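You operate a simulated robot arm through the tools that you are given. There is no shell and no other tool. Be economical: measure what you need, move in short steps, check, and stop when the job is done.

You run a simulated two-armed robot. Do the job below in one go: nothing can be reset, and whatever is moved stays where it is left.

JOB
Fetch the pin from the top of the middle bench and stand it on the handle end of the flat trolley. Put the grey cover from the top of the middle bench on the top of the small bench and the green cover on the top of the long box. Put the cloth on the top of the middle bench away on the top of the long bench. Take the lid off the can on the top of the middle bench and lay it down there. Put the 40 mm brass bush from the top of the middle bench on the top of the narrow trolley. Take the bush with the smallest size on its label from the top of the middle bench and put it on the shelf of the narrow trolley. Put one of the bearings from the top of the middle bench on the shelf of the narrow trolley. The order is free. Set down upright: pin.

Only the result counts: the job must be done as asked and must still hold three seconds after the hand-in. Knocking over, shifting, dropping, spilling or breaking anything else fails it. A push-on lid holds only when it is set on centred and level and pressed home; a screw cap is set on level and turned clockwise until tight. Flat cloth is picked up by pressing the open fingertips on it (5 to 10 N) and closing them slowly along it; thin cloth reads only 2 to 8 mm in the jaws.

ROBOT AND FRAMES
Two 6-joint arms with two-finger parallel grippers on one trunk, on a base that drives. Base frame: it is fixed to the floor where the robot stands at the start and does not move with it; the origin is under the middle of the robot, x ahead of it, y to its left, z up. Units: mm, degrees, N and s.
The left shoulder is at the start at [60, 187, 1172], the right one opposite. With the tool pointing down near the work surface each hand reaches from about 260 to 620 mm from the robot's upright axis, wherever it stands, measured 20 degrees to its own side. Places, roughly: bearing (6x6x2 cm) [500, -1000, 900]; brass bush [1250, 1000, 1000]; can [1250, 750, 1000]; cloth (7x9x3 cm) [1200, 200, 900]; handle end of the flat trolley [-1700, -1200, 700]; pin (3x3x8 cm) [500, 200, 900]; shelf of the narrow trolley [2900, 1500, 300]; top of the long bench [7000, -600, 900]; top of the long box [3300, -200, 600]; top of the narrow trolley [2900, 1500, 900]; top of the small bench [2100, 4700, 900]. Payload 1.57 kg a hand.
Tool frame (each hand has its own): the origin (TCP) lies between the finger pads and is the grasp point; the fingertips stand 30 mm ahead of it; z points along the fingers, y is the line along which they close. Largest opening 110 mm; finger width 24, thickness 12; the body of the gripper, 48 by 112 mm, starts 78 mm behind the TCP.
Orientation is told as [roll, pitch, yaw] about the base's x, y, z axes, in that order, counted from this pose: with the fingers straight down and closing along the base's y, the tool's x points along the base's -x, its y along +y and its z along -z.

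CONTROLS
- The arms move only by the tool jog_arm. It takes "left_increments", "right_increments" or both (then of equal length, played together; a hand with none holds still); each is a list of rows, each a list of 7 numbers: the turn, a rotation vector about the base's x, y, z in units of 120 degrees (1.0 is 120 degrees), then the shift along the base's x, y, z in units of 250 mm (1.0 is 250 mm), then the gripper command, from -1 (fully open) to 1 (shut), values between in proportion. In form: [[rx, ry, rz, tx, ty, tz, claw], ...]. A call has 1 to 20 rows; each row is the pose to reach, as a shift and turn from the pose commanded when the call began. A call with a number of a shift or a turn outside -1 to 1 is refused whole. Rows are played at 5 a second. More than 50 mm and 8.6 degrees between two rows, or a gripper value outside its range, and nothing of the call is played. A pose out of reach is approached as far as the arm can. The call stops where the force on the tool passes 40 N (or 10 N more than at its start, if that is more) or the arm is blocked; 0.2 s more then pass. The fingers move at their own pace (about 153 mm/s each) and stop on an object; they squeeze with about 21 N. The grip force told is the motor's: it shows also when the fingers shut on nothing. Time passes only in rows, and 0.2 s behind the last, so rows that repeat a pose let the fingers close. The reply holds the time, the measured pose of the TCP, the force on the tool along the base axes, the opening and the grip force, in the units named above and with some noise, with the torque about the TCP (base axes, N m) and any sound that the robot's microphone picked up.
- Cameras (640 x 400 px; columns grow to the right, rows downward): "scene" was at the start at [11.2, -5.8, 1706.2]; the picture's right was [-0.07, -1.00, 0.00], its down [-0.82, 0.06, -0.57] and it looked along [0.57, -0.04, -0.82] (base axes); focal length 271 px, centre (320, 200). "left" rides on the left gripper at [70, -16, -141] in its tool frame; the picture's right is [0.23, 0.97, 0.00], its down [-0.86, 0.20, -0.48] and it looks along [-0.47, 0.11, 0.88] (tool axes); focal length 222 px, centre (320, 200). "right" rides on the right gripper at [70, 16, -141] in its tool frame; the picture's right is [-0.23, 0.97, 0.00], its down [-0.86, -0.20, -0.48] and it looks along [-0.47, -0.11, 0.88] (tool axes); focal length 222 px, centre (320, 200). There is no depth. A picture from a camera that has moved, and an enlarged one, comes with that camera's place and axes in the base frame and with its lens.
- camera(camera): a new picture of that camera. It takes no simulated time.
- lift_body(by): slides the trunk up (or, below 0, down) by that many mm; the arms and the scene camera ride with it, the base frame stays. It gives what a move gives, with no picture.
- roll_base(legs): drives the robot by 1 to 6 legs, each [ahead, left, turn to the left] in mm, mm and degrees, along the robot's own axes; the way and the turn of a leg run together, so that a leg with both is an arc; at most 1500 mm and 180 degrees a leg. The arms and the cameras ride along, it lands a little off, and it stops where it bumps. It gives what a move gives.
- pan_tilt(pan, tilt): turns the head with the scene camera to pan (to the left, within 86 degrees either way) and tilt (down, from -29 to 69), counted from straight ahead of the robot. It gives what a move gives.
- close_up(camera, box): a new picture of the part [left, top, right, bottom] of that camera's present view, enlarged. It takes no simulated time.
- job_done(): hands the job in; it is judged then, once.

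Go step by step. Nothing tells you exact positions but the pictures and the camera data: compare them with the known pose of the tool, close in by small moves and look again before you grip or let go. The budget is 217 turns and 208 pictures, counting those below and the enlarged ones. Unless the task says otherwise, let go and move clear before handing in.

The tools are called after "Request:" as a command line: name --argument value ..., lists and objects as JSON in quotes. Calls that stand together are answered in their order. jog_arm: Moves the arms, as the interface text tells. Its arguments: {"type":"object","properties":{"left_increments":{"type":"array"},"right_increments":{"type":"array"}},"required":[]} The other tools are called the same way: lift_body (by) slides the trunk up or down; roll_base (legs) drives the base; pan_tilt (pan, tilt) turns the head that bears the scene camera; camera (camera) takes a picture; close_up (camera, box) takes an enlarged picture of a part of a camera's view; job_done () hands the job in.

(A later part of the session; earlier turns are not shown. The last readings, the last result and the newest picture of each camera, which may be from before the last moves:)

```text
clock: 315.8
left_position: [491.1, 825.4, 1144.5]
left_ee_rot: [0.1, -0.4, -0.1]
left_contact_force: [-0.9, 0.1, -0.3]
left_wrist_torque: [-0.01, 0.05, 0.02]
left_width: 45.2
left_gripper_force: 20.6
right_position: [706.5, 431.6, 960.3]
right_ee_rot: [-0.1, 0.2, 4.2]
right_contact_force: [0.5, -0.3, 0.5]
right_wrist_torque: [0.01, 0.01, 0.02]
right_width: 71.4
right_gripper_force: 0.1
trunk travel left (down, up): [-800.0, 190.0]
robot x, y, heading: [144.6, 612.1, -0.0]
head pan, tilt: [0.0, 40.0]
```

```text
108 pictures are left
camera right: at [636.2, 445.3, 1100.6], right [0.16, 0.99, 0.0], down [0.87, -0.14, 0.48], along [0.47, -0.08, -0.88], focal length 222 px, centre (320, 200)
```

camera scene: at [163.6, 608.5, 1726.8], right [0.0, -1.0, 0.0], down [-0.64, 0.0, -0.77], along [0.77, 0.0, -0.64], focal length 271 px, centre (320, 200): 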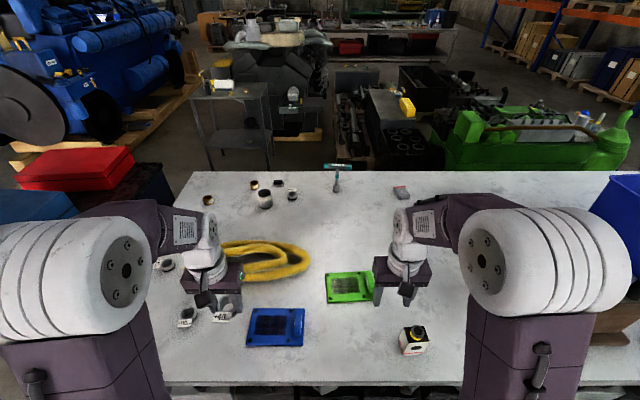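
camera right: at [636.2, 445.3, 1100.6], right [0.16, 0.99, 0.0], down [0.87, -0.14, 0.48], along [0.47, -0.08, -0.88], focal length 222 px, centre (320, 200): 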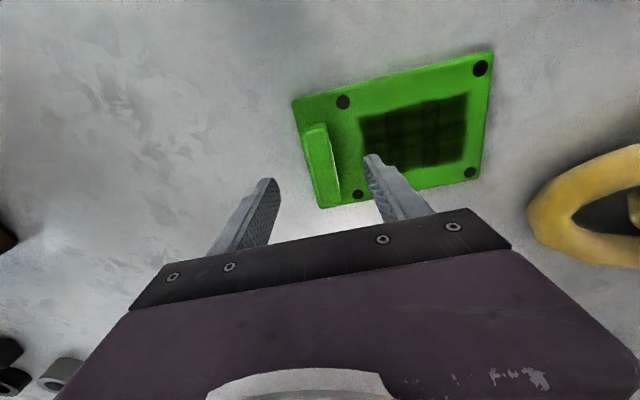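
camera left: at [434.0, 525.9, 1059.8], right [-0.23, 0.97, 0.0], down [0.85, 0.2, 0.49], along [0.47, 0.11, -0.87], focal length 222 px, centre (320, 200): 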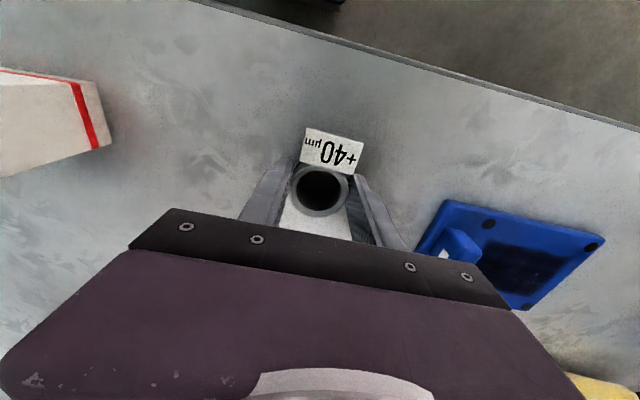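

Request:
jog_arm --right_increments '[[0, 0, 0, 0.004, 0.004, -0.1, -0.3], [0, 0, 0, 0.004, 0.004, -0.148, -0.3], [0, 0, 0, 0.004, 0.004, -0.148, 0], [0, 0, 0, 0.004, 0.004, -0.148, 0.4], [0, 0, 0, 0.004, 0.004, -0.148, 1], [0, 0, 0, 0.004, 0.004, -0.148, 1], [0, 0, 0, 0.004, 0.004, -0.148, 1]]'

Request:
camera --camera "right"

```text
clock: 317.4
left_position: [491.2, 825.0, 1144.4]
left_ee_rot: [0.0, -0.6, 0.0]
left_contact_force: [0.9, 0.3, -0.3]
left_wrist_torque: [0.0, -0.01, 0.0]
left_width: 45.2
left_gripper_force: 20.6
right_position: [705.6, 433.7, 924.1]
right_ee_rot: [-0.2, 0.1, 4.2]
right_contact_force: [0.5, 2.7, 0.4]
right_wrist_torque: [0.16, 0.12, -0.11]
right_width: 19.6
right_gripper_force: 21.4
trunk travel left (down, up): [-800.0, 190.0]
robot x, y, heading: [142.8, 606.6, 0.1]
head pan, tilt: [0.0, 40.0]
```

```text
107 pictures are left
camera right: at [636.6, 446.7, 1064.8], right [0.16, 0.99, 0.0], down [0.87, -0.14, 0.48], along [0.47, -0.08, -0.88], focal length 222 px, centre (320, 200)
```

right: 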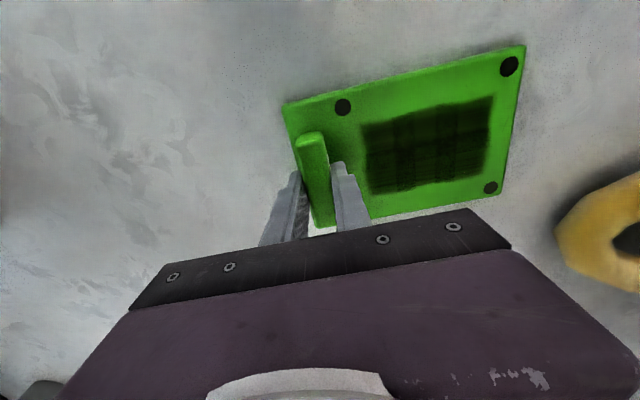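

Handle gripped (19.6 mm). I lift the green cover and pull it in.

Request:
jog_arm --right_increments '[[0, 0, 0, 0, 0, 0.03, 1], [0, 0, 0, 0, 0, 0.1, 1], [0, 0, 0, 0, 0, 0.24, 1], [0, 0, 0, 0, 0, 0.4, 1], [0, 0, 0, 0, 0, 0.58, 1], [0, 0, 0, 0, 0, 0.76, 1], [0, 0, 0, 0, 0, 0.92, 1], [0, 0, -0.02, -0.18, -0.02, 0.96, 1], [0, 0, -0.035, -0.36, -0.03, 0.96, 1], [0, 0, -0.035, -0.54, -0.04, 0.96, 1], [0, 0, -0.035, -0.72, -0.04, 0.96, 1], [0, 0, -0.035, -0.84, -0.04, 0.96, 1]]'

Request:
camera --camera "scene"

```text
clock: 320.0
left_position: [491.2, 825.7, 1145.9]
left_ee_rot: [0.2, -0.6, 0.0]
left_contact_force: [-0.8, -0.1, -1.8]
left_wrist_torque: [-0.01, -0.01, -0.03]
left_width: 44.9
left_gripper_force: 20.7
right_position: [495.9, 424.4, 1166.1]
right_ee_rot: [0.0, 0.0, 0.0]
right_contact_force: [-0.9, 0.6, -5.0]
right_wrist_torque: [-0.3, -0.03, -0.03]
right_width: 19.5
right_gripper_force: 21.2
trunk travel left (down, up): [-800.0, 190.0]
robot x, y, heading: [139.9, 611.3, -0.1]
head pan, tilt: [0.0, 40.0]
```

```text
106 pictures are left
camera scene: at [165.0, 607.8, 1726.7], right [0.0, -1.0, 0.0], down [-0.64, 0.0, -0.77], along [0.77, 0.0, -0.64], focal length 271 px, centre (320, 200)
```

scene: 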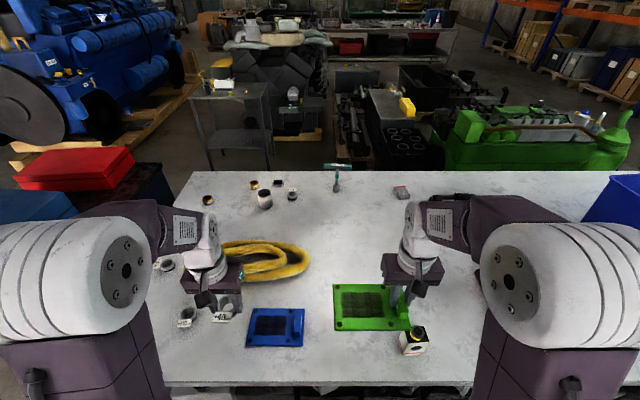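

Both held. I drive round to the narrow trolley again to put the bush on its shelf.

Request:
jog_arm --right_increments '[[0, 0, 0, -0.12, 0, 0, 1], [0, 0, 0, -0.22, 0, 0, 1]]'

Request:
roll_base --legs '[[-145, 0, 0], [0, 1000, 0], [0, 780, 0]]'

Request:
roll_base --legs '[[1450, 0, 0], [500, 0, 0]]'

Request:
roll_base --legs '[[0, -1015, 0]]'

Request:
camera --camera "scene"

```text
clock: 320.6
left_position: [489.4, 826.0, 1143.8]
left_ee_rot: [0.1, -0.5, 0.0]
left_contact_force: [0.0, -0.2, -2.0]
left_wrist_torque: [0.0, 0.0, -0.01]
left_width: 45.3
left_gripper_force: 20.7
right_position: [439.9, 424.5, 1163.5]
right_ee_rot: [0.0, 0.1, 0.0]
right_contact_force: [-0.8, -0.9, -4.6]
right_wrist_torque: [-0.31, -0.04, 0.0]
right_width: 19.7
right_gripper_force: 21.0
trunk travel left (down, up): [-800.0, 190.0]
robot x, y, heading: [141.6, 607.4, -0.2]
head pan, tilt: [0.0, 40.0]
```

```text
clock: 330.5
left_position: [352.7, 2598.3, 1144.2]
left_ee_rot: [0.1, -0.3, -0.3]
left_contact_force: [-0.2, -0.3, 0.4]
left_wrist_torque: [-0.01, 0.0, 0.02]
left_width: 45.0
left_gripper_force: 20.8
right_position: [300.2, 2197.2, 1163.7]
right_ee_rot: [0.1, 0.2, -0.5]
right_contact_force: [1.5, 0.1, -4.9]
right_wrist_torque: [-0.27, -0.01, 0.03]
right_width: 19.8
right_gripper_force: 20.7
trunk travel left (down, up): [-800.0, 190.0]
robot x, y, heading: [-0.5, 2384.3, -0.4]
head pan, tilt: [0.0, 40.0]
```

```text
clock: 340.4
left_position: [2316.5, 2573.5, 1145.2]
left_ee_rot: [0.1, -0.5, -0.8]
left_contact_force: [-0.5, 1.1, -1.2]
left_wrist_torque: [0.0, 0.01, -0.02]
left_width: 45.1
left_gripper_force: 21.0
right_position: [2263.3, 2171.8, 1163.3]
right_ee_rot: [0.0, 0.0, -0.8]
right_contact_force: [0.1, 0.3, -4.7]
right_wrist_torque: [-0.28, -0.01, -0.01]
right_width: 20.0
right_gripper_force: 20.6
trunk travel left (down, up): [-800.0, 190.0]
robot x, y, heading: [1961.2, 2360.2, -0.8]
head pan, tilt: [0.0, 40.0]
```

```text
clock: 345.6
left_position: [2305.6, 1567.0, 1144.2]
left_ee_rot: [0.0, -0.5, -0.7]
left_contact_force: [0.7, -0.4, -1.4]
left_wrist_torque: [0.01, -0.01, -0.01]
left_width: 44.8
left_gripper_force: 21.4
right_position: [2252.6, 1165.4, 1162.9]
right_ee_rot: [-0.1, 0.1, -0.6]
right_contact_force: [-0.5, 0.6, -5.4]
right_wrist_torque: [-0.31, -0.04, -0.01]
right_width: 20.0
right_gripper_force: 21.0
trunk travel left (down, up): [-800.0, 190.0]
robot x, y, heading: [1946.7, 1355.0, -0.4]
head pan, tilt: [0.0, 40.0]
```

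```text
105 pictures are left
camera scene: at [1978.6, 1352.3, 1726.7], right [-0.01, -1.0, 0.0], down [-0.64, 0.01, -0.77], along [0.77, -0.01, -0.64], focal length 271 px, centre (320, 200)
```

scene: 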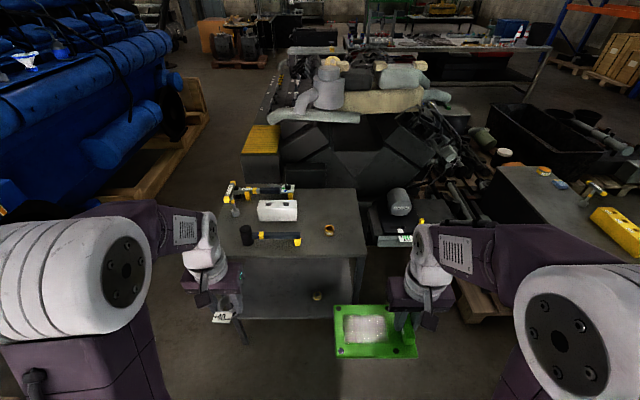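

Request:
lift_body --by -380

Request:
lift_body --by -320

Request:
roll_base --legs '[[260, 0, 0.6]]'

Request:
camera --camera "scene"

```text
clock: 349.2
left_position: [2305.4, 1566.8, 763.9]
left_ee_rot: [0.0, -0.4, -0.6]
left_contact_force: [-0.9, -0.9, -0.3]
left_wrist_torque: [-0.02, -0.02, 0.0]
left_width: 45.3
left_gripper_force: 20.9
right_position: [2252.4, 1165.5, 784.0]
right_ee_rot: [0.0, 0.1, -0.6]
right_contact_force: [0.1, -0.9, -6.2]
right_wrist_torque: [-0.31, 0.0, 0.01]
right_width: 19.8
right_gripper_force: 21.3
trunk travel left (down, up): [-420.0, 570.0]
robot x, y, heading: [1957.2, 1353.5, -0.5]
head pan, tilt: [0.0, 40.0]
```

```text
clock: 352.4
left_position: [2304.9, 1567.5, 444.6]
left_ee_rot: [0.0, -0.4, -0.6]
left_contact_force: [-1.5, 0.6, -0.2]
left_wrist_torque: [0.0, -0.01, -0.01]
left_width: 45.0
left_gripper_force: 20.6
right_position: [2251.7, 1165.4, 464.1]
right_ee_rot: [0.0, 0.1, -0.6]
right_contact_force: [-0.3, -0.3, -5.4]
right_wrist_torque: [-0.31, -0.05, 0.0]
right_width: 20.0
right_gripper_force: 21.1
trunk travel left (down, up): [-100.0, 890.0]
robot x, y, heading: [1950.1, 1355.0, -0.7]
head pan, tilt: [0.0, 40.0]
```

```text
clock: 354.3
left_position: [2560.9, 1569.3, 443.5]
left_ee_rot: [0.1, -0.4, 0.2]
left_contact_force: [0.4, -0.7, -1.1]
left_wrist_torque: [0.05, -0.01, -0.01]
left_width: 44.9
left_gripper_force: 21.1
right_position: [2511.4, 1168.5, 464.5]
right_ee_rot: [0.0, 0.1, 0.2]
right_contact_force: [-0.1, 0.4, -5.1]
right_wrist_torque: [-0.33, -0.03, 0.01]
right_width: 19.8
right_gripper_force: 21.0
trunk travel left (down, up): [-100.0, 890.0]
robot x, y, heading: [2211.4, 1351.2, 0.2]
head pan, tilt: [0.0, 40.0]
```

```text
104 pictures are left
camera scene: at [2236.5, 1350.7, 1026.7], right [0.0, -1.0, 0.0], down [-0.64, 0.0, -0.77], along [0.77, 0.0, -0.64], focal length 271 px, centre (320, 200)
```

scene: 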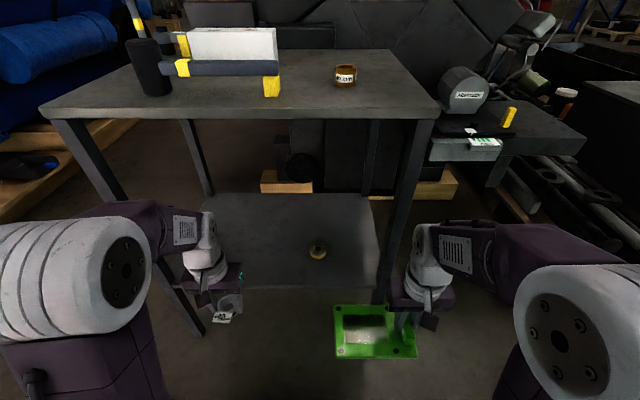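

Request:
jog_arm --left_increments '[[0, 0, 0, 0.16, 0, 0, 1], [0, 0, 0, 0.32, 0, 0, 1], [0, 0, 0, 0.48, 0, 0, 1], [0, 0, 0, 0.64, 0, 0, 1], [0, 0, 0, 0.8, 0, 0, 1], [0, 0, 0, 0.86, 0, -0.08, 1], [0, 0, 0, 0.86, 0, -0.16, 1], [0, 0, 0, 0.86, 0, -0.16, 1]]'

Request:
camera --camera "left"

Request:
camera --camera "scene"

```text
clock: 356.1
left_position: [2774.9, 1570.9, 403.8]
left_ee_rot: [0.2, -0.4, 0.3]
left_contact_force: [0.2, 0.3, -1.1]
left_wrist_torque: [0.03, 0.01, -0.04]
left_width: 44.9
left_gripper_force: 20.8
right_position: [2511.3, 1168.5, 463.5]
right_ee_rot: [-0.1, 0.1, 0.1]
right_contact_force: [-0.8, 0.1, -5.4]
right_wrist_torque: [-0.29, 0.01, 0.02]
right_width: 19.7
right_gripper_force: 20.8
trunk travel left (down, up): [-100.0, 890.0]
robot x, y, heading: [2213.0, 1354.0, -0.1]
head pan, tilt: [0.0, 40.0]
```

```text
103 pictures are left
camera left: at [2705.3, 1553.3, 545.4], right [-0.23, 0.97, 0.0], down [0.85, 0.2, 0.48], along [0.47, 0.11, -0.87], focal length 222 px, centre (320, 200)
```

left: 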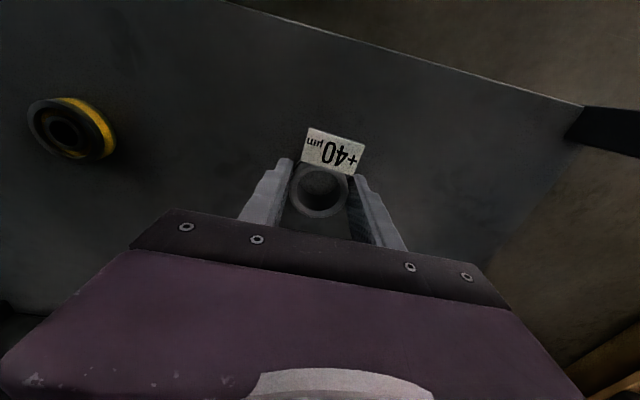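

```text
102 pictures are left
camera scene: at [2236.6, 1350.7, 1026.7], right [0.0, -1.0, 0.0], down [-0.64, 0.0, -0.77], along [0.77, 0.0, -0.64], focal length 271 px, centre (320, 200)
```

scene: 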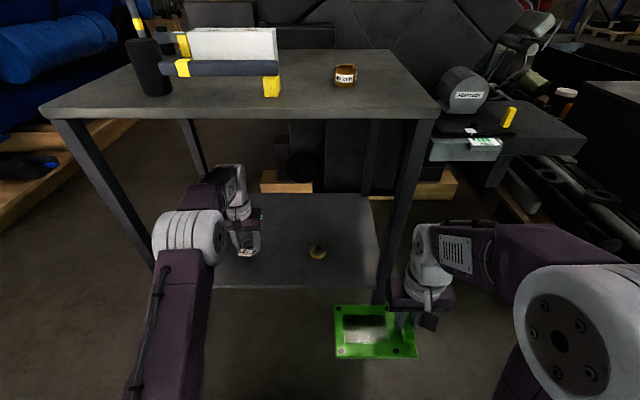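

Request:
jog_arm --left_increments '[[0, 0, 0, 0, 0, -0.04, 1], [0, 0, 0, 0, 0, -0.064, 1], [0, 0, 0, 0, 0, -0.064, 1]]'

Request:
jog_arm --left_increments '[[0, 0, 0, 0, 0, -0.012, 1], [0, 0, 0, 0, 0, -0.02, 1], [0, 0, 0, 0, 0, -0.02, 1]]'

Request:
jog_arm --left_increments '[[0, 0, 0, 0, 0, -0.01, 1], [0, 0, 0, 0, 0, -0.016, 1], [0, 0, 0, 0, 0, -0.016, 1]]'

```text
clock: 356.9
left_position: [2776.1, 1570.6, 388.7]
left_ee_rot: [0.1, -0.4, 0.2]
left_contact_force: [-0.7, -0.7, -1.1]
left_wrist_torque: [0.06, -0.01, 0.01]
left_width: 44.6
left_gripper_force: 20.8
right_position: [2511.5, 1167.9, 463.3]
right_ee_rot: [0.1, 0.2, 0.2]
right_contact_force: [0.1, -0.5, -5.5]
right_wrist_torque: [-0.29, 0.0, 0.0]
right_width: 19.9
right_gripper_force: 20.7
trunk travel left (down, up): [-100.0, 890.0]
robot x, y, heading: [2211.1, 1349.0, 0.1]
head pan, tilt: [0.0, 40.0]
```

```text
clock: 357.7
left_position: [2776.2, 1569.8, 383.4]
left_ee_rot: [0.1, -0.4, 0.2]
left_contact_force: [-0.7, -0.6, -1.5]
left_wrist_torque: [-0.01, 0.01, 0.02]
left_width: 44.8
left_gripper_force: 21.1
right_position: [2511.0, 1169.1, 464.4]
right_ee_rot: [-0.1, 0.1, 0.2]
right_contact_force: [-0.2, 0.1, -5.5]
right_wrist_torque: [-0.3, -0.01, 0.04]
right_width: 19.4
right_gripper_force: 21.3
trunk travel left (down, up): [-100.0, 890.0]
robot x, y, heading: [2212.2, 1350.3, 0.0]
head pan, tilt: [0.0, 40.0]
```

```text
clock: 358.5
left_position: [2776.6, 1571.1, 379.1]
left_ee_rot: [0.0, -0.4, 0.2]
left_contact_force: [0.2, 0.3, -0.8]
left_wrist_torque: [-0.02, 0.02, 0.01]
left_width: 44.8
left_gripper_force: 20.8
right_position: [2513.3, 1167.4, 463.5]
right_ee_rot: [-0.1, 0.1, 0.2]
right_contact_force: [1.0, -0.2, -6.6]
right_wrist_torque: [-0.29, 0.0, 0.02]
right_width: 19.8
right_gripper_force: 21.0
trunk travel left (down, up): [-100.0, 890.0]
robot x, y, heading: [2210.8, 1351.1, 0.0]
head pan, tilt: [0.0, 40.0]
```

Request:
jog_arm --left_increments '[[0, 0, 0, 0, 0, -0.01, 1], [0, 0, 0, 0, 0, -0.016, 1], [0, 0, 0, 0, 0, -0.016, 1]]'

Request:
jog_arm --left_increments '[[0, 0, 0, 0, 0, -0.008, 1], [0, 0, 0, 0, 0, -0.012, 1], [0, 0, 0, 0, 0, -0.012, 1]]'

```text
clock: 359.3
left_position: [2774.9, 1569.5, 377.3]
left_ee_rot: [0.1, -0.8, 0.2]
left_contact_force: [0.6, 2.7, 21.1]
left_wrist_torque: [-0.14, -0.01, 0.02]
left_width: 45.3
left_gripper_force: 21.2
right_position: [2511.3, 1167.4, 464.5]
right_ee_rot: [0.0, 0.0, 0.2]
right_contact_force: [0.0, 0.3, -4.8]
right_wrist_torque: [-0.33, -0.03, 0.02]
right_width: 20.0
right_gripper_force: 20.4
trunk travel left (down, up): [-100.0, 890.0]
robot x, y, heading: [2212.7, 1350.7, 0.2]
head pan, tilt: [0.0, 40.0]
```

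```text
clock: 360.1
left_position: [2775.8, 1570.1, 373.7]
left_ee_rot: [0.1, -0.7, 0.3]
left_contact_force: [2.4, 6.7, 23.1]
left_wrist_torque: [-0.08, -0.28, 0.09]
left_width: 44.7
left_gripper_force: 21.4
right_position: [2511.3, 1168.9, 465.3]
right_ee_rot: [0.1, -0.1, 0.3]
right_contact_force: [0.1, -0.4, -5.9]
right_wrist_torque: [-0.32, -0.03, -0.02]
right_width: 19.7
right_gripper_force: 21.0
trunk travel left (down, up): [-100.0, 890.0]
robot x, y, heading: [2212.0, 1355.5, 0.2]
head pan, tilt: [0.0, 40.0]
```

Contact with the shelf. I release, rise and withdraw.

Request:
jog_arm --left_increments '[[0, 0, 0, 0, 0, 0.012, 0.1], [0, 0, 0, 0, 0, 0.012, -0.2], [0, 0, 0, 0, 0, 0.012, -0.2], [0, 0, 0, 0, 0, 0.12, -0.2], [0, 0, 0, 0, 0, 0.28, -0.2], [0, 0, 0, 0, 0, 0.34, -0.2], [0, 0, 0, -0.16, 0, 0.36, -0.2], [0, 0, 0, -0.32, 0, 0.36, -0.2], [0, 0, 0, -0.48, 0, 0.36, -0.2], [0, 0, 0, -0.64, 0, 0.36, -0.2], [0, 0, 0, -0.8, 0, 0.36, -0.2], [0, 0, 0, -0.86, 0, 0.36, -0.2]]'

Request:
camera --camera "scene"

```text
clock: 362.7
left_position: [2559.9, 1570.0, 462.4]
left_ee_rot: [0.1, -0.3, 0.2]
left_contact_force: [-0.6, -0.7, -0.4]
left_wrist_torque: [-0.04, -0.03, -0.03]
left_width: 66.2
left_gripper_force: 0.1
right_position: [2511.8, 1167.2, 464.1]
right_ee_rot: [0.1, 0.0, 0.2]
right_contact_force: [0.0, -1.1, -5.5]
right_wrist_torque: [-0.32, -0.01, -0.02]
right_width: 19.9
right_gripper_force: 20.6
trunk travel left (down, up): [-100.0, 890.0]
robot x, y, heading: [2211.5, 1350.3, -0.0]
head pan, tilt: [0.0, 40.0]
```

```text
101 pictures are left
camera scene: at [2236.4, 1350.6, 1026.7], right [0.0, -1.0, 0.0], down [-0.64, 0.0, -0.77], along [0.77, 0.0, -0.64], focal length 271 px, centre (320, 200)
```

scene: 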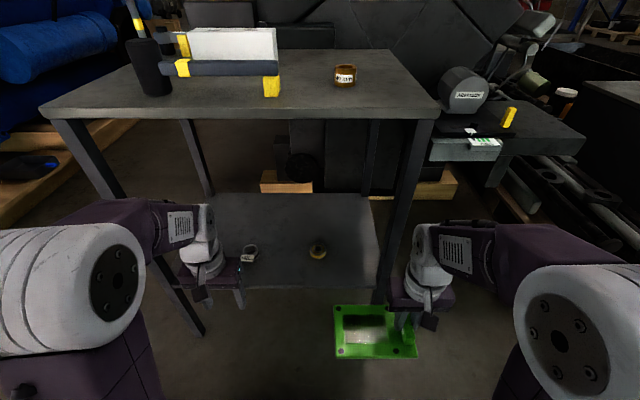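

Bush and bearing both rest on the shelf. I back off, raise the trunk, turn and go for the cloth with the left hand.

Request:
roll_base --legs '[[-260, 0, 0]]'

Request:
lift_body --by 380

Request:
lift_body --by 320

Request:
roll_base --legs '[[0, 0, 180], [0, 955, 0]]'

Request:
camera --camera "scene"

```text
clock: 364.5
left_position: [2303.4, 1569.4, 463.0]
left_ee_rot: [0.1, -0.4, 0.1]
left_contact_force: [0.1, 0.9, 0.7]
left_wrist_torque: [-0.01, 0.01, 0.01]
left_width: 65.9
left_gripper_force: 0.0
right_position: [2254.1, 1166.7, 463.9]
right_ee_rot: [0.0, 0.1, 0.1]
right_contact_force: [0.0, 0.2, -5.4]
right_wrist_torque: [-0.32, -0.04, -0.01]
right_width: 19.8
right_gripper_force: 21.1
trunk travel left (down, up): [-100.0, 890.0]
robot x, y, heading: [1957.4, 1347.9, 0.1]
head pan, tilt: [0.0, 40.0]
```

```text
clock: 368.2
left_position: [2302.9, 1568.1, 841.9]
left_ee_rot: [0.0, -0.4, 0.1]
left_contact_force: [0.4, 0.0, -0.1]
left_wrist_torque: [-0.01, 0.01, -0.03]
left_width: 66.0
left_gripper_force: 0.1
right_position: [2254.4, 1167.1, 844.0]
right_ee_rot: [0.0, 0.1, 0.1]
right_contact_force: [0.6, -0.5, -5.4]
right_wrist_torque: [-0.35, 0.01, 0.01]
right_width: 19.5
right_gripper_force: 20.9
trunk travel left (down, up): [-480.0, 510.0]
robot x, y, heading: [1954.3, 1349.3, 0.3]
head pan, tilt: [0.0, 40.0]
```

```text
clock: 371.4
left_position: [2303.2, 1568.1, 1163.9]
left_ee_rot: [0.1, -0.4, 0.1]
left_contact_force: [-0.5, 0.0, 0.7]
left_wrist_torque: [-0.01, 0.0, 0.02]
left_width: 66.1
left_gripper_force: 0.0
right_position: [2254.0, 1168.5, 1164.0]
right_ee_rot: [0.1, 0.1, 0.1]
right_contact_force: [-0.6, -0.3, -6.1]
right_wrist_torque: [-0.32, -0.04, 0.01]
right_width: 19.8
right_gripper_force: 21.1
trunk travel left (down, up): [-800.0, 190.0]
robot x, y, heading: [1956.5, 1355.3, 0.2]
head pan, tilt: [0.0, 40.0]
```

```text
clock: 383.7
left_position: [1587.2, 187.0, 1161.9]
left_ee_rot: [0.0, -0.4, 179.0]
left_contact_force: [0.0, 0.6, 0.2]
left_wrist_torque: [0.01, -0.02, 0.02]
left_width: 65.7
left_gripper_force: 0.1
right_position: [1644.4, 587.0, 1164.2]
right_ee_rot: [0.0, 0.2, 179.0]
right_contact_force: [-0.1, 0.3, -4.7]
right_wrist_torque: [0.31, -0.03, 0.02]
right_width: 19.7
right_gripper_force: 21.3
trunk travel left (down, up): [-800.0, 190.0]
robot x, y, heading: [1936.8, 395.9, 179.0]
head pan, tilt: [0.0, 40.0]
```

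```text
100 pictures are left
camera scene: at [1914.5, 398.2, 1726.7], right [0.02, 1.0, 0.0], down [0.64, -0.01, -0.77], along [-0.77, 0.01, -0.64], focal length 271 px, centre (320, 200)
```

scene: 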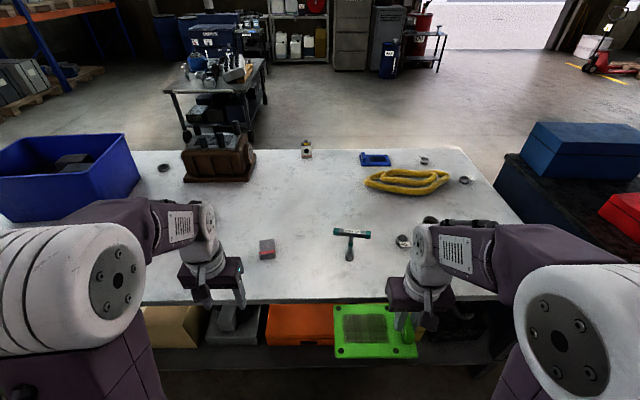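

Request:
close_up --camera "scene" --box '[240, 230, 296, 266]'

Request:
roll_base --legs '[[240, 0, 0.9]]'

Request:
camera --camera "left"

```text
11.11 times, centred on (268, 248) of scene
camera zoom: at [1914.5, 398.2, 1726.7], right [0.02, 1.0, 0.0], down [0.64, -0.01, -0.77], along [-0.77, 0.01, -0.64], focal length 3007 px, centre (898, -333)
```

zoom: 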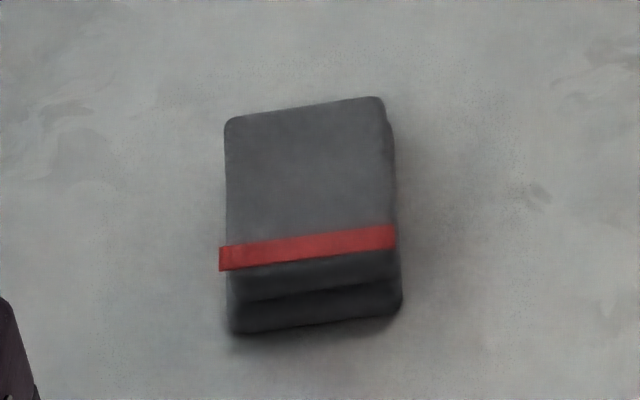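

```text
clock: 385.5
left_position: [1350.3, 184.5, 1163.6]
left_ee_rot: [0.2, -0.5, 179.8]
left_contact_force: [0.1, 0.0, -0.9]
left_wrist_torque: [-0.01, 0.02, -0.03]
left_width: 65.7
left_gripper_force: 0.0
right_position: [1401.4, 585.3, 1164.4]
right_ee_rot: [0.0, 0.0, 179.9]
right_contact_force: [0.1, -0.5, -4.9]
right_wrist_torque: [0.32, 0.03, -0.03]
right_width: 19.8
right_gripper_force: 21.3
trunk travel left (down, up): [-800.0, 190.0]
robot x, y, heading: [1698.8, 399.2, 179.9]
head pan, tilt: [0.0, 40.0]
```

```text
98 pictures are left
camera left: at [1421.0, 200.4, 1304.5], right [0.22, -0.97, 0.0], down [-0.85, -0.2, 0.49], along [-0.47, -0.11, -0.87], focal length 222 px, centre (320, 200)
```

left: 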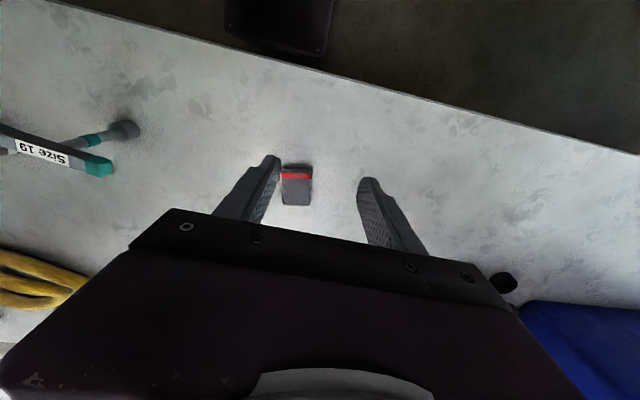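

Request:
jog_arm --left_increments '[[0, 0, 0, -0.16, 0.02, -0.06, -1], [0, 0, 0, -0.32, 0.04, -0.12, -1], [0, 0, 0, -0.48, 0.06, -0.24, -1], [0, 0, 0, -0.51, 0.07, -0.4, -1], [0, 0, 0, -0.51, 0.07, -0.5, -1], [0, 0, 0, -0.51, 0.07, -0.5, -1]]'

Request:
camera --camera "left"

```text
refused: row 3 steps farther than a row can; nothing moved
```

```text
97 pictures are left
camera left: at [1421.0, 200.4, 1304.5], right [0.22, -0.97, 0.0], down [-0.85, -0.2, 0.49], along [-0.47, -0.11, -0.87], focal length 222 px, centre (320, 200)
```

left: 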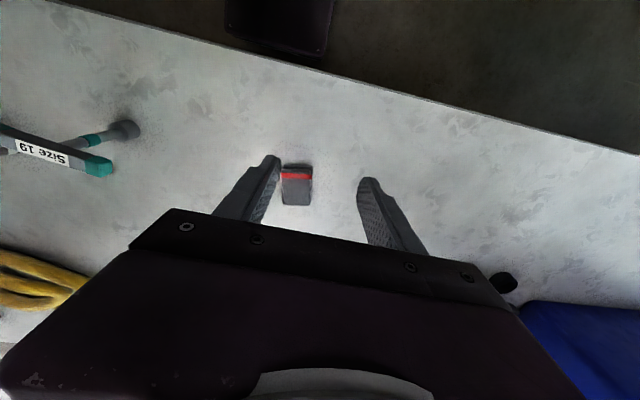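

Request:
jog_arm --left_increments '[[0, 0, 0, -0.16, 0.02, -0.06, -1], [0, 0, 0, -0.32, 0.04, -0.12, -1], [0, 0, 0, -0.46, 0.06, -0.2, -1], [0, 0, 0, -0.51, 0.07, -0.36, -1], [0, 0, 0, -0.51, 0.07, -0.5, -1], [0, 0, 0, -0.51, 0.07, -0.5, -1]]'

Request:
camera --camera "left"

```text
clock: 386.9
left_position: [1219.2, 201.7, 1038.4]
left_ee_rot: [0.0, -0.4, 179.8]
left_contact_force: [-0.4, 0.4, 0.8]
left_wrist_torque: [0.01, 0.0, 0.0]
left_width: 109.9
left_gripper_force: 0.0
right_position: [1399.4, 585.7, 1163.3]
right_ee_rot: [0.1, 0.1, 179.9]
right_contact_force: [-0.2, -0.1, -5.2]
right_wrist_torque: [0.28, 0.01, -0.03]
right_width: 19.9
right_gripper_force: 21.2
trunk travel left (down, up): [-800.0, 190.0]
robot x, y, heading: [1698.5, 396.2, 179.8]
head pan, tilt: [0.0, 40.0]
```

```text
96 pictures are left
camera left: at [1290.7, 217.7, 1178.9], right [0.22, -0.97, 0.0], down [-0.85, -0.2, 0.49], along [-0.47, -0.11, -0.87], focal length 222 px, centre (320, 200)
```

left: 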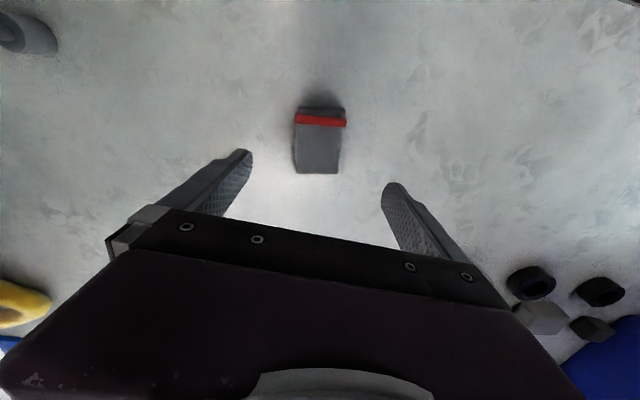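

Cloth pack at (1220, 202), turned about 8°. I align, go down beside it and close.

Request:
jog_arm --left_increments '[[0, 0, 0.035, 0, 0, -0.16, -0.7], [0, 0, 0.067, 0, 0, -0.32, -0.7], [0, 0, 0.067, 0, 0, -0.42, -0.7], [0, 0, 0.067, 0, 0, -0.495, -0.7], [0, 0, 0.067, 0, 0, -0.495, -0.7]]'

Request:
camera --camera "left"

```text
clock: 388.1
left_position: [1220.6, 202.4, 912.5]
left_ee_rot: [0.1, -0.5, -172.0]
left_contact_force: [0.0, 0.5, 0.2]
left_wrist_torque: [0.01, 0.03, 0.01]
left_width: 93.8
left_gripper_force: 0.0
right_position: [1398.8, 584.2, 1163.9]
right_ee_rot: [0.1, 0.1, 179.9]
right_contact_force: [-0.5, -0.7, -5.6]
right_wrist_torque: [0.32, -0.01, -0.01]
right_width: 20.0
right_gripper_force: 20.9
trunk travel left (down, up): [-800.0, 190.0]
robot x, y, heading: [1696.2, 397.9, 179.7]
head pan, tilt: [0.0, 40.0]
```

```text
95 pictures are left
camera left: at [1288.3, 227.9, 1055.1], right [0.36, -0.93, 0.0], down [-0.82, -0.31, 0.49], along [-0.45, -0.17, -0.87], focal length 222 px, centre (320, 200)
```

left: 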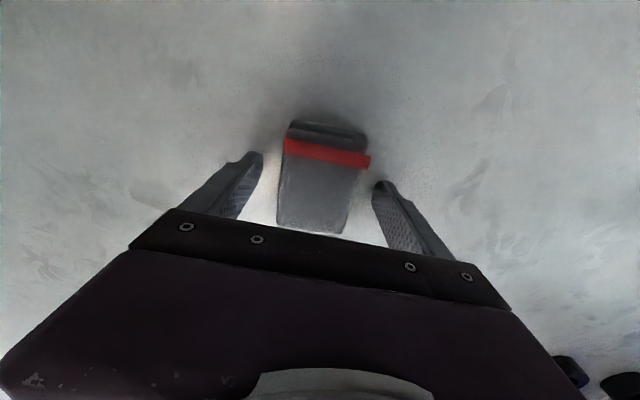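

Request:
jog_arm --left_increments '[[0, 0, 0, 0, 0, 0, -0.4], [0, 0, 0, 0, 0, 0, -0.2], [0, 0, 0, 0, 0, 0, 0], [0, 0, 0, 0, 0, 0, 0.3], [0, 0, 0, 0, 0, 0, 1], [0, 0, 0, 0, 0, 0, 1], [0, 0, 0, 0, 0, 0, 1]]'

Request:
camera --camera "left"

```text
clock: 389.7
left_position: [1219.8, 201.2, 914.4]
left_ee_rot: [0.0, -0.4, -172.1]
left_contact_force: [0.4, -1.1, 0.4]
left_wrist_torque: [-0.01, 0.02, 0.0]
left_width: 59.7
left_gripper_force: 20.7
right_position: [1398.7, 585.7, 1162.8]
right_ee_rot: [0.1, 0.1, 179.9]
right_contact_force: [0.0, 0.6, -5.5]
right_wrist_torque: [0.32, 0.04, -0.01]
right_width: 20.0
right_gripper_force: 21.0
trunk travel left (down, up): [-800.0, 190.0]
robot x, y, heading: [1696.0, 396.8, 179.7]
head pan, tilt: [0.0, 40.0]
```

```text
94 pictures are left
camera left: at [1288.4, 227.8, 1055.3], right [0.36, -0.93, 0.0], down [-0.82, -0.31, 0.49], along [-0.45, -0.17, -0.87], focal length 222 px, centre (320, 200)
```

left: 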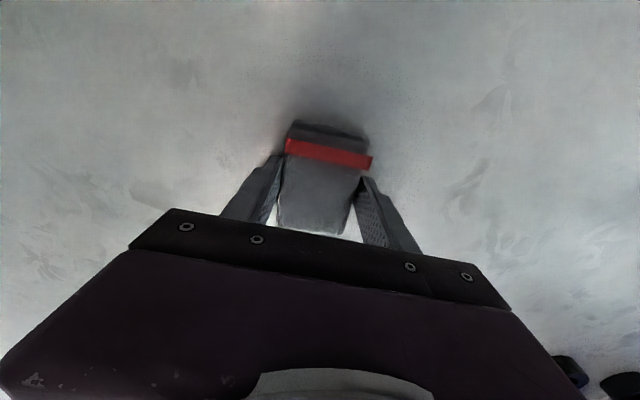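

Gripped at 60 mm. I lift and pull in.

Request:
jog_arm --left_increments '[[0, 0, 0, 0, 0, 0.06, 1], [0, 0, 0, 0, 0, 0.2, 1], [0, 0, 0, 0, 0, 0.38, 1], [0, 0, 0, 0, 0, 0.56, 1], [0, 0, 0, 0, 0, 0.74, 1], [0, 0, -0.03, 0.1, 0, 0.88, 1], [0, 0, -0.067, 0.28, 0, 0.9, 1], [0, 0, -0.067, 0.44, 0, 0.9, 1], [0, 0, -0.067, 0.54, 0, 0.9, 1]]'

Request:
camera --camera "left"

Request:
roll_base --legs '[[-260, 0, 0], [0, 0, 180]]'

Request:
pan_tilt --pan 0 --tilt 30

Request:
camera --camera "scene"

```text
clock: 391.7
left_position: [1356.5, 202.2, 1138.5]
left_ee_rot: [0.1, -0.6, 179.8]
left_contact_force: [0.2, -1.0, -0.3]
left_wrist_torque: [-0.01, 0.0, -0.02]
left_width: 59.6
left_gripper_force: 21.1
right_position: [1398.8, 585.3, 1164.1]
right_ee_rot: [-0.1, 0.1, 179.9]
right_contact_force: [0.2, 0.2, -4.4]
right_wrist_torque: [0.32, 0.02, -0.01]
right_width: 19.9
right_gripper_force: 21.3
trunk travel left (down, up): [-800.0, 190.0]
robot x, y, heading: [1698.9, 401.9, 179.6]
head pan, tilt: [0.0, 40.0]
```

```text
93 pictures are left
camera left: at [1428.0, 217.5, 1280.4], right [0.22, -0.97, 0.0], down [-0.85, -0.2, 0.49], along [-0.47, -0.11, -0.87], focal length 222 px, centre (320, 200)
```

left: 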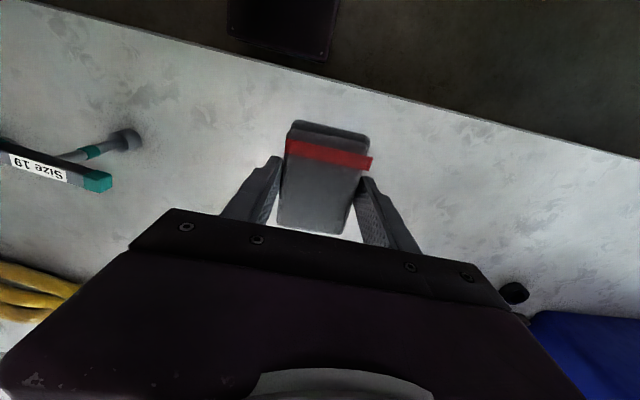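

```text
clock: 400.9
left_position: [2301.5, 594.8, 1138.3]
left_ee_rot: [0.1, -0.5, -0.7]
left_contact_force: [0.5, -0.3, -0.8]
left_wrist_torque: [0.0, 0.01, -0.01]
left_width: 59.6
left_gripper_force: 21.4
right_position: [2255.7, 211.7, 1163.5]
right_ee_rot: [0.0, 0.1, -0.6]
right_contact_force: [0.0, -0.3, -5.1]
right_wrist_torque: [-0.29, 0.0, 0.02]
right_width: 19.7
right_gripper_force: 21.2
trunk travel left (down, up): [-800.0, 190.0]
robot x, y, heading: [1957.8, 402.2, -0.5]
head pan, tilt: [0.0, 40.0]
```

```text
clock: 401.6
left_position: [2302.3, 594.8, 1138.6]
left_ee_rot: [0.1, -0.3, -0.7]
left_contact_force: [0.2, 0.1, -1.0]
left_wrist_torque: [0.0, 0.0, 0.02]
left_width: 59.5
left_gripper_force: 21.5
right_position: [2254.9, 211.7, 1163.2]
right_ee_rot: [-0.1, 0.0, -0.6]
right_contact_force: [-0.3, 0.6, -6.1]
right_wrist_torque: [-0.33, 0.0, 0.0]
right_width: 19.7
right_gripper_force: 20.9
trunk travel left (down, up): [-800.0, 190.0]
robot x, y, heading: [1955.9, 399.3, -0.6]
head pan, tilt: [0.0, 30.0]
```

```text
92 pictures are left
camera scene: at [1987.9, 397.8, 1742.0], right [-0.01, -1.0, 0.0], down [-0.5, 0.01, -0.87], along [0.87, -0.01, -0.5], focal length 271 px, centre (320, 200)
```

scene: 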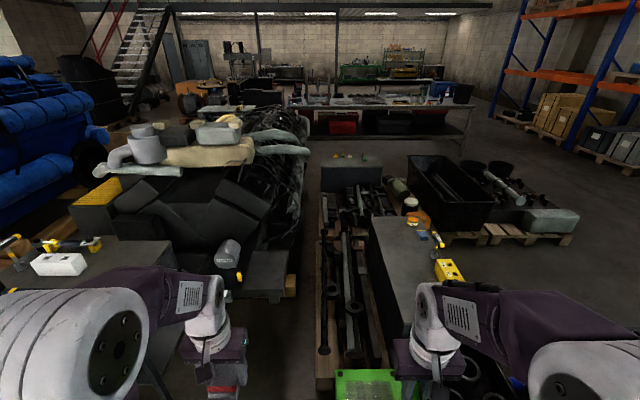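

I see the pallet of long parts and, right of it, the dark long box (top near x 2740–3700, y 0 to -450). I check the right-hand side before moving there.

Request:
pan_tilt --pan -45 --tilt 35

Request:
camera --camera "scene"

```text
clock: 402.7
left_position: [2302.1, 595.2, 1140.2]
left_ee_rot: [0.1, -0.4, -0.7]
left_contact_force: [-0.7, 0.7, -0.5]
left_wrist_torque: [0.02, 0.02, -0.03]
left_width: 59.3
left_gripper_force: 20.7
right_position: [2255.4, 211.1, 1163.5]
right_ee_rot: [-0.2, 0.2, -0.6]
right_contact_force: [0.2, -0.1, -4.8]
right_wrist_torque: [-0.28, -0.01, -0.02]
right_width: 19.9
right_gripper_force: 20.8
trunk travel left (down, up): [-800.0, 190.0]
robot x, y, heading: [1957.2, 397.7, -0.9]
head pan, tilt: [-45.0, 35.0]
```

```text
91 pictures are left
camera scene: at [1959.1, 336.0, 1734.3], right [-0.72, -0.7, 0.0], down [-0.4, 0.41, -0.82], along [0.57, -0.59, -0.57], focal length 271 px, centre (320, 200)
```

scene: 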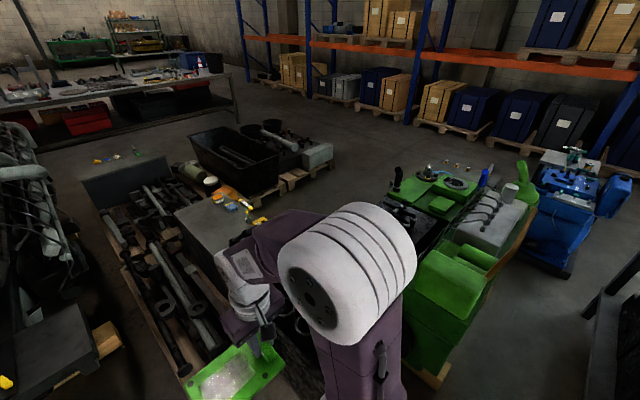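

Request:
roll_base --legs '[[0, -345, 0.8], [300, 0, 0]]'

Request:
pan_tilt --pan -5 --tilt 45

Request:
camera --camera "scene"

Request:
camera --camera "right"

```text
clock: 405.6
left_position: [2333.7, 248.8, 1139.1]
left_ee_rot: [0.2, -0.3, -0.3]
left_contact_force: [0.5, -0.3, -1.2]
left_wrist_torque: [0.01, 0.02, 0.02]
left_width: 59.6
left_gripper_force: 21.6
right_position: [2289.1, -135.9, 1163.3]
right_ee_rot: [-0.1, 0.2, -0.3]
right_contact_force: [1.1, -0.2, -4.9]
right_wrist_torque: [-0.32, 0.05, 0.0]
right_width: 19.8
right_gripper_force: 20.6
trunk travel left (down, up): [-800.0, 190.0]
robot x, y, heading: [1989.3, 49.2, -0.2]
head pan, tilt: [-45.0, 35.0]
stopped in leg 2: the robot was blocked; the commanded pose is now the measured one
```

```text
clock: 406.6
left_position: [2330.5, 247.4, 1139.4]
left_ee_rot: [0.1, -0.6, -0.2]
left_contact_force: [-0.4, 0.0, -0.2]
left_wrist_torque: [0.04, -0.02, 0.0]
left_width: 59.4
left_gripper_force: 21.5
right_position: [2286.8, -136.4, 1165.0]
right_ee_rot: [-0.1, 0.0, -0.2]
right_contact_force: [0.1, 0.9, -5.2]
right_wrist_torque: [-0.3, 0.01, -0.02]
right_width: 19.8
right_gripper_force: 20.7
trunk travel left (down, up): [-800.0, 190.0]
robot x, y, heading: [1990.8, 49.7, -0.7]
head pan, tilt: [-5.0, 45.0]
```

```text
90 pictures are left
camera scene: at [2007.9, 41.9, 1719.5], right [-0.09, -1.0, 0.0], down [-0.7, 0.07, -0.71], along [0.7, -0.07, -0.71], focal length 271 px, centre (320, 200)
```

scene: 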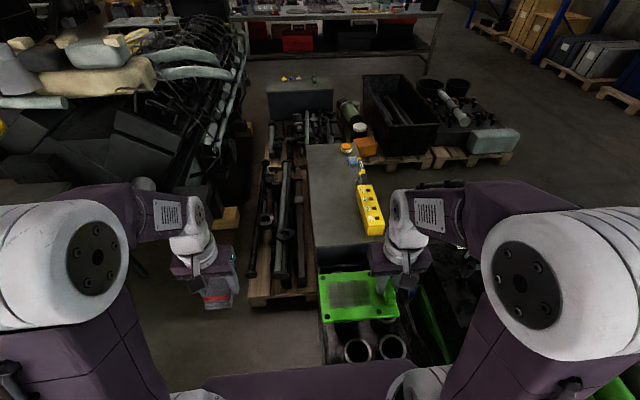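

```text
89 pictures are left
camera right: at [2218.4, -117.1, 1304.6], right [0.23, 0.97, 0.0], down [0.85, -0.2, 0.48], along [0.46, -0.11, -0.88], focal length 222 px, centre (320, 200)
```

right: 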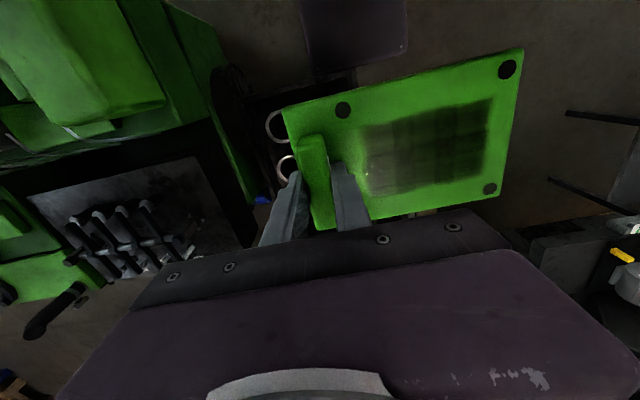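

Blocked by the box of rings in front. I can instead stand left of it, in front of the pallet (axis y ≈ 275), and reach over with the right hand.

Request:
roll_base --legs '[[-60, 0, 0.5], [0, 225, 0], [300, 0, 0]]'

Request:
pan_tilt --pan -20 --tilt 50

Request:
camera --camera "scene"

Request:
camera --camera "right"

```text
clock: 410.6
left_position: [2566.4, 477.4, 1139.8]
left_ee_rot: [0.1, -0.6, 0.4]
left_contact_force: [-0.5, 0.7, -0.5]
left_wrist_torque: [0.02, -0.05, -0.01]
left_width: 59.4
left_gripper_force: 21.4
right_position: [2526.8, 92.0, 1163.9]
right_ee_rot: [-0.2, 0.0, 0.6]
right_contact_force: [0.3, -0.1, -6.0]
right_wrist_torque: [-0.32, -0.02, -0.02]
right_width: 19.8
right_gripper_force: 21.1
trunk travel left (down, up): [-800.0, 190.0]
robot x, y, heading: [2230.3, 273.1, 0.8]
head pan, tilt: [-5.0, 45.0]
```

```text
clock: 411.3
left_position: [2568.4, 477.7, 1139.2]
left_ee_rot: [0.1, -0.4, 0.5]
left_contact_force: [0.8, -0.7, -1.2]
left_wrist_torque: [0.02, 0.0, -0.01]
left_width: 59.5
left_gripper_force: 21.1
right_position: [2529.8, 92.8, 1163.5]
right_ee_rot: [-0.1, 0.1, 0.7]
right_contact_force: [-0.2, -0.2, -5.8]
right_wrist_torque: [-0.33, -0.01, 0.02]
right_width: 19.8
right_gripper_force: 20.8
trunk travel left (down, up): [-800.0, 190.0]
robot x, y, heading: [2228.1, 277.3, 0.6]
head pan, tilt: [-20.0, 50.0]
```

```text
88 pictures are left
camera scene: at [2241.5, 247.6, 1712.6], right [-0.33, -0.94, 0.0], down [-0.72, 0.26, -0.64], along [0.61, -0.21, -0.77], focal length 271 px, centre (320, 200)
```

scene: 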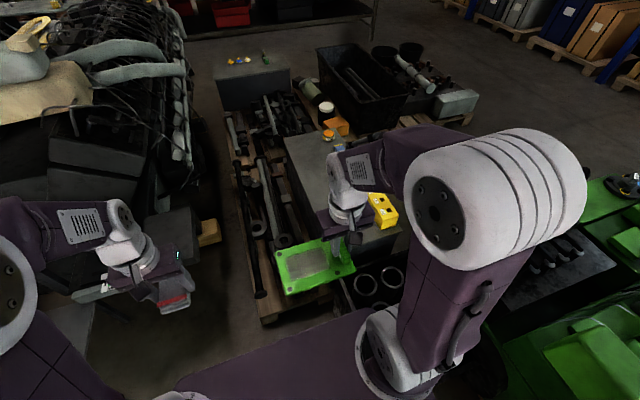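

```text
87 pictures are left
camera right: at [2461.8, 110.6, 1304.2], right [0.22, 0.98, 0.0], down [0.86, -0.19, 0.48], along [0.46, -0.1, -0.88], focal length 222 px, centre (320, 200)
```

right: 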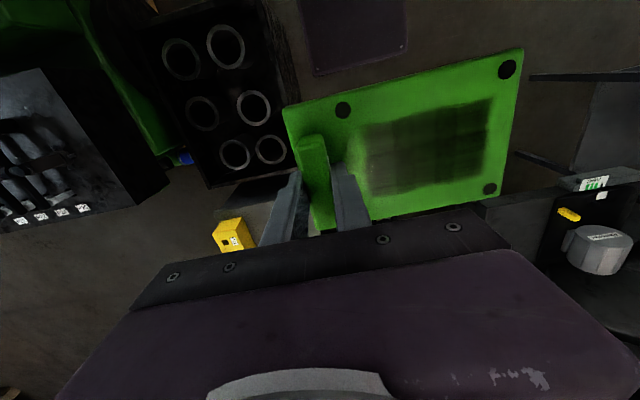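

Here the way is free up to the pallet (front x ≈ 2800). The box top's free strip is about y -20 to -240. I drive up, lower the trunk and bring the cover over (2885, -170).

Request:
roll_base --legs '[[230, 0, -0.5]]'

Request:
lift_body --by -240

Request:
jog_arm --right_increments '[[0, 0, 0, 0.08, -0.15, 0, 1], [0, 0, 0, 0.16, -0.3, 0, 1], [0, 0, 0, 0.24, -0.45, 0, 1], [0, 0, 0, 0.32, -0.6, 0, 1], [0, 0, 0, 0.4, -0.76, 0, 1], [0, 0, 0, 0.46, -0.92, 0, 1], [0, 0, 0, 0.5, -1.0, 0, 1], [0, 0, 0, 0.5, -1.0, 0, 1]]'

Request:
camera --camera "right"

Request:
camera --camera "scene"

```text
clock: 413.1
left_position: [2797.0, 476.0, 1139.5]
left_ee_rot: [0.1, -0.5, 0.2]
left_contact_force: [1.2, 0.5, 0.1]
left_wrist_torque: [-0.02, -0.02, 0.02]
left_width: 59.1
left_gripper_force: 21.0
right_position: [2756.1, 91.9, 1164.1]
right_ee_rot: [-0.1, 0.1, 0.3]
right_contact_force: [0.0, 0.3, -5.6]
right_wrist_torque: [-0.29, -0.01, 0.02]
right_width: 19.9
right_gripper_force: 20.7
trunk travel left (down, up): [-800.0, 190.0]
robot x, y, heading: [2457.0, 279.1, 0.1]
head pan, tilt: [-20.0, 50.0]
```

```text
clock: 415.6
left_position: [2798.8, 476.4, 898.6]
left_ee_rot: [0.2, -0.5, 0.1]
left_contact_force: [0.5, 0.1, 0.1]
left_wrist_torque: [0.02, -0.02, 0.01]
left_width: 59.4
left_gripper_force: 20.7
right_position: [2757.5, 91.7, 923.9]
right_ee_rot: [-0.1, 0.1, 0.2]
right_contact_force: [0.1, -0.7, -5.2]
right_wrist_torque: [-0.34, 0.0, -0.02]
right_width: 19.8
right_gripper_force: 20.9
trunk travel left (down, up): [-560.0, 430.0]
robot x, y, heading: [2457.9, 275.1, -0.0]
head pan, tilt: [-20.0, 50.0]
```

```text
clock: 417.4
left_position: [2799.6, 477.1, 898.2]
left_ee_rot: [0.0, -0.4, 0.0]
left_contact_force: [0.9, 0.0, -0.2]
left_wrist_torque: [0.0, 0.02, -0.02]
left_width: 59.4
left_gripper_force: 20.8
right_position: [2881.9, -157.2, 923.9]
right_ee_rot: [-0.1, 0.3, 0.2]
right_contact_force: [0.1, 0.5, -5.5]
right_wrist_torque: [-0.35, 0.0, 0.0]
right_width: 19.6
right_gripper_force: 20.8
trunk travel left (down, up): [-560.0, 430.0]
robot x, y, heading: [2461.9, 273.1, 0.4]
head pan, tilt: [-20.0, 50.0]
```

```text
86 pictures are left
camera right: at [2814.2, -139.6, 1065.2], right [0.22, 0.97, 0.0], down [0.86, -0.2, 0.48], along [0.46, -0.11, -0.88], focal length 222 px, centre (320, 200)
```

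right: 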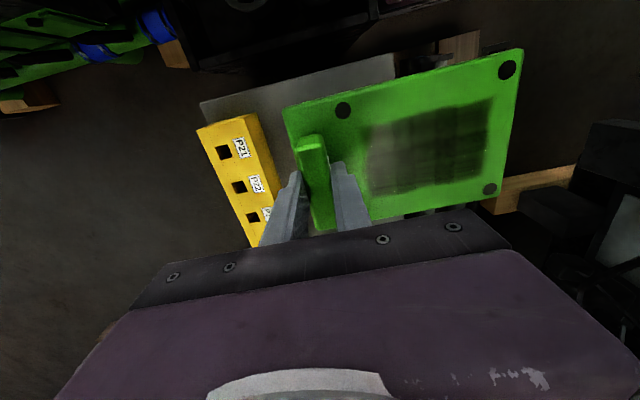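

```text
85 pictures are left
camera scene: at [2470.1, 248.6, 1472.5], right [-0.34, -0.94, 0.0], down [-0.72, 0.26, -0.64], along [0.6, -0.22, -0.77], focal length 271 px, centre (320, 200)
```

scene: 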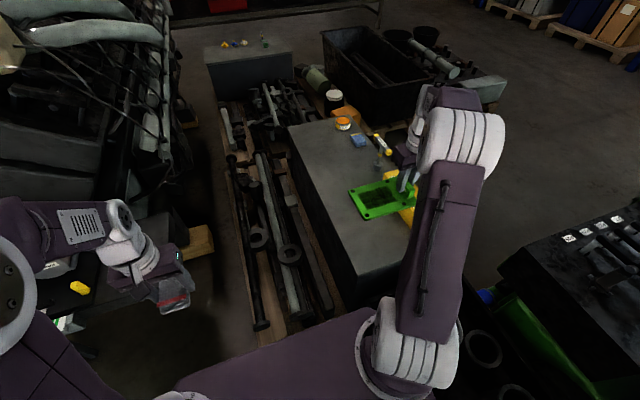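

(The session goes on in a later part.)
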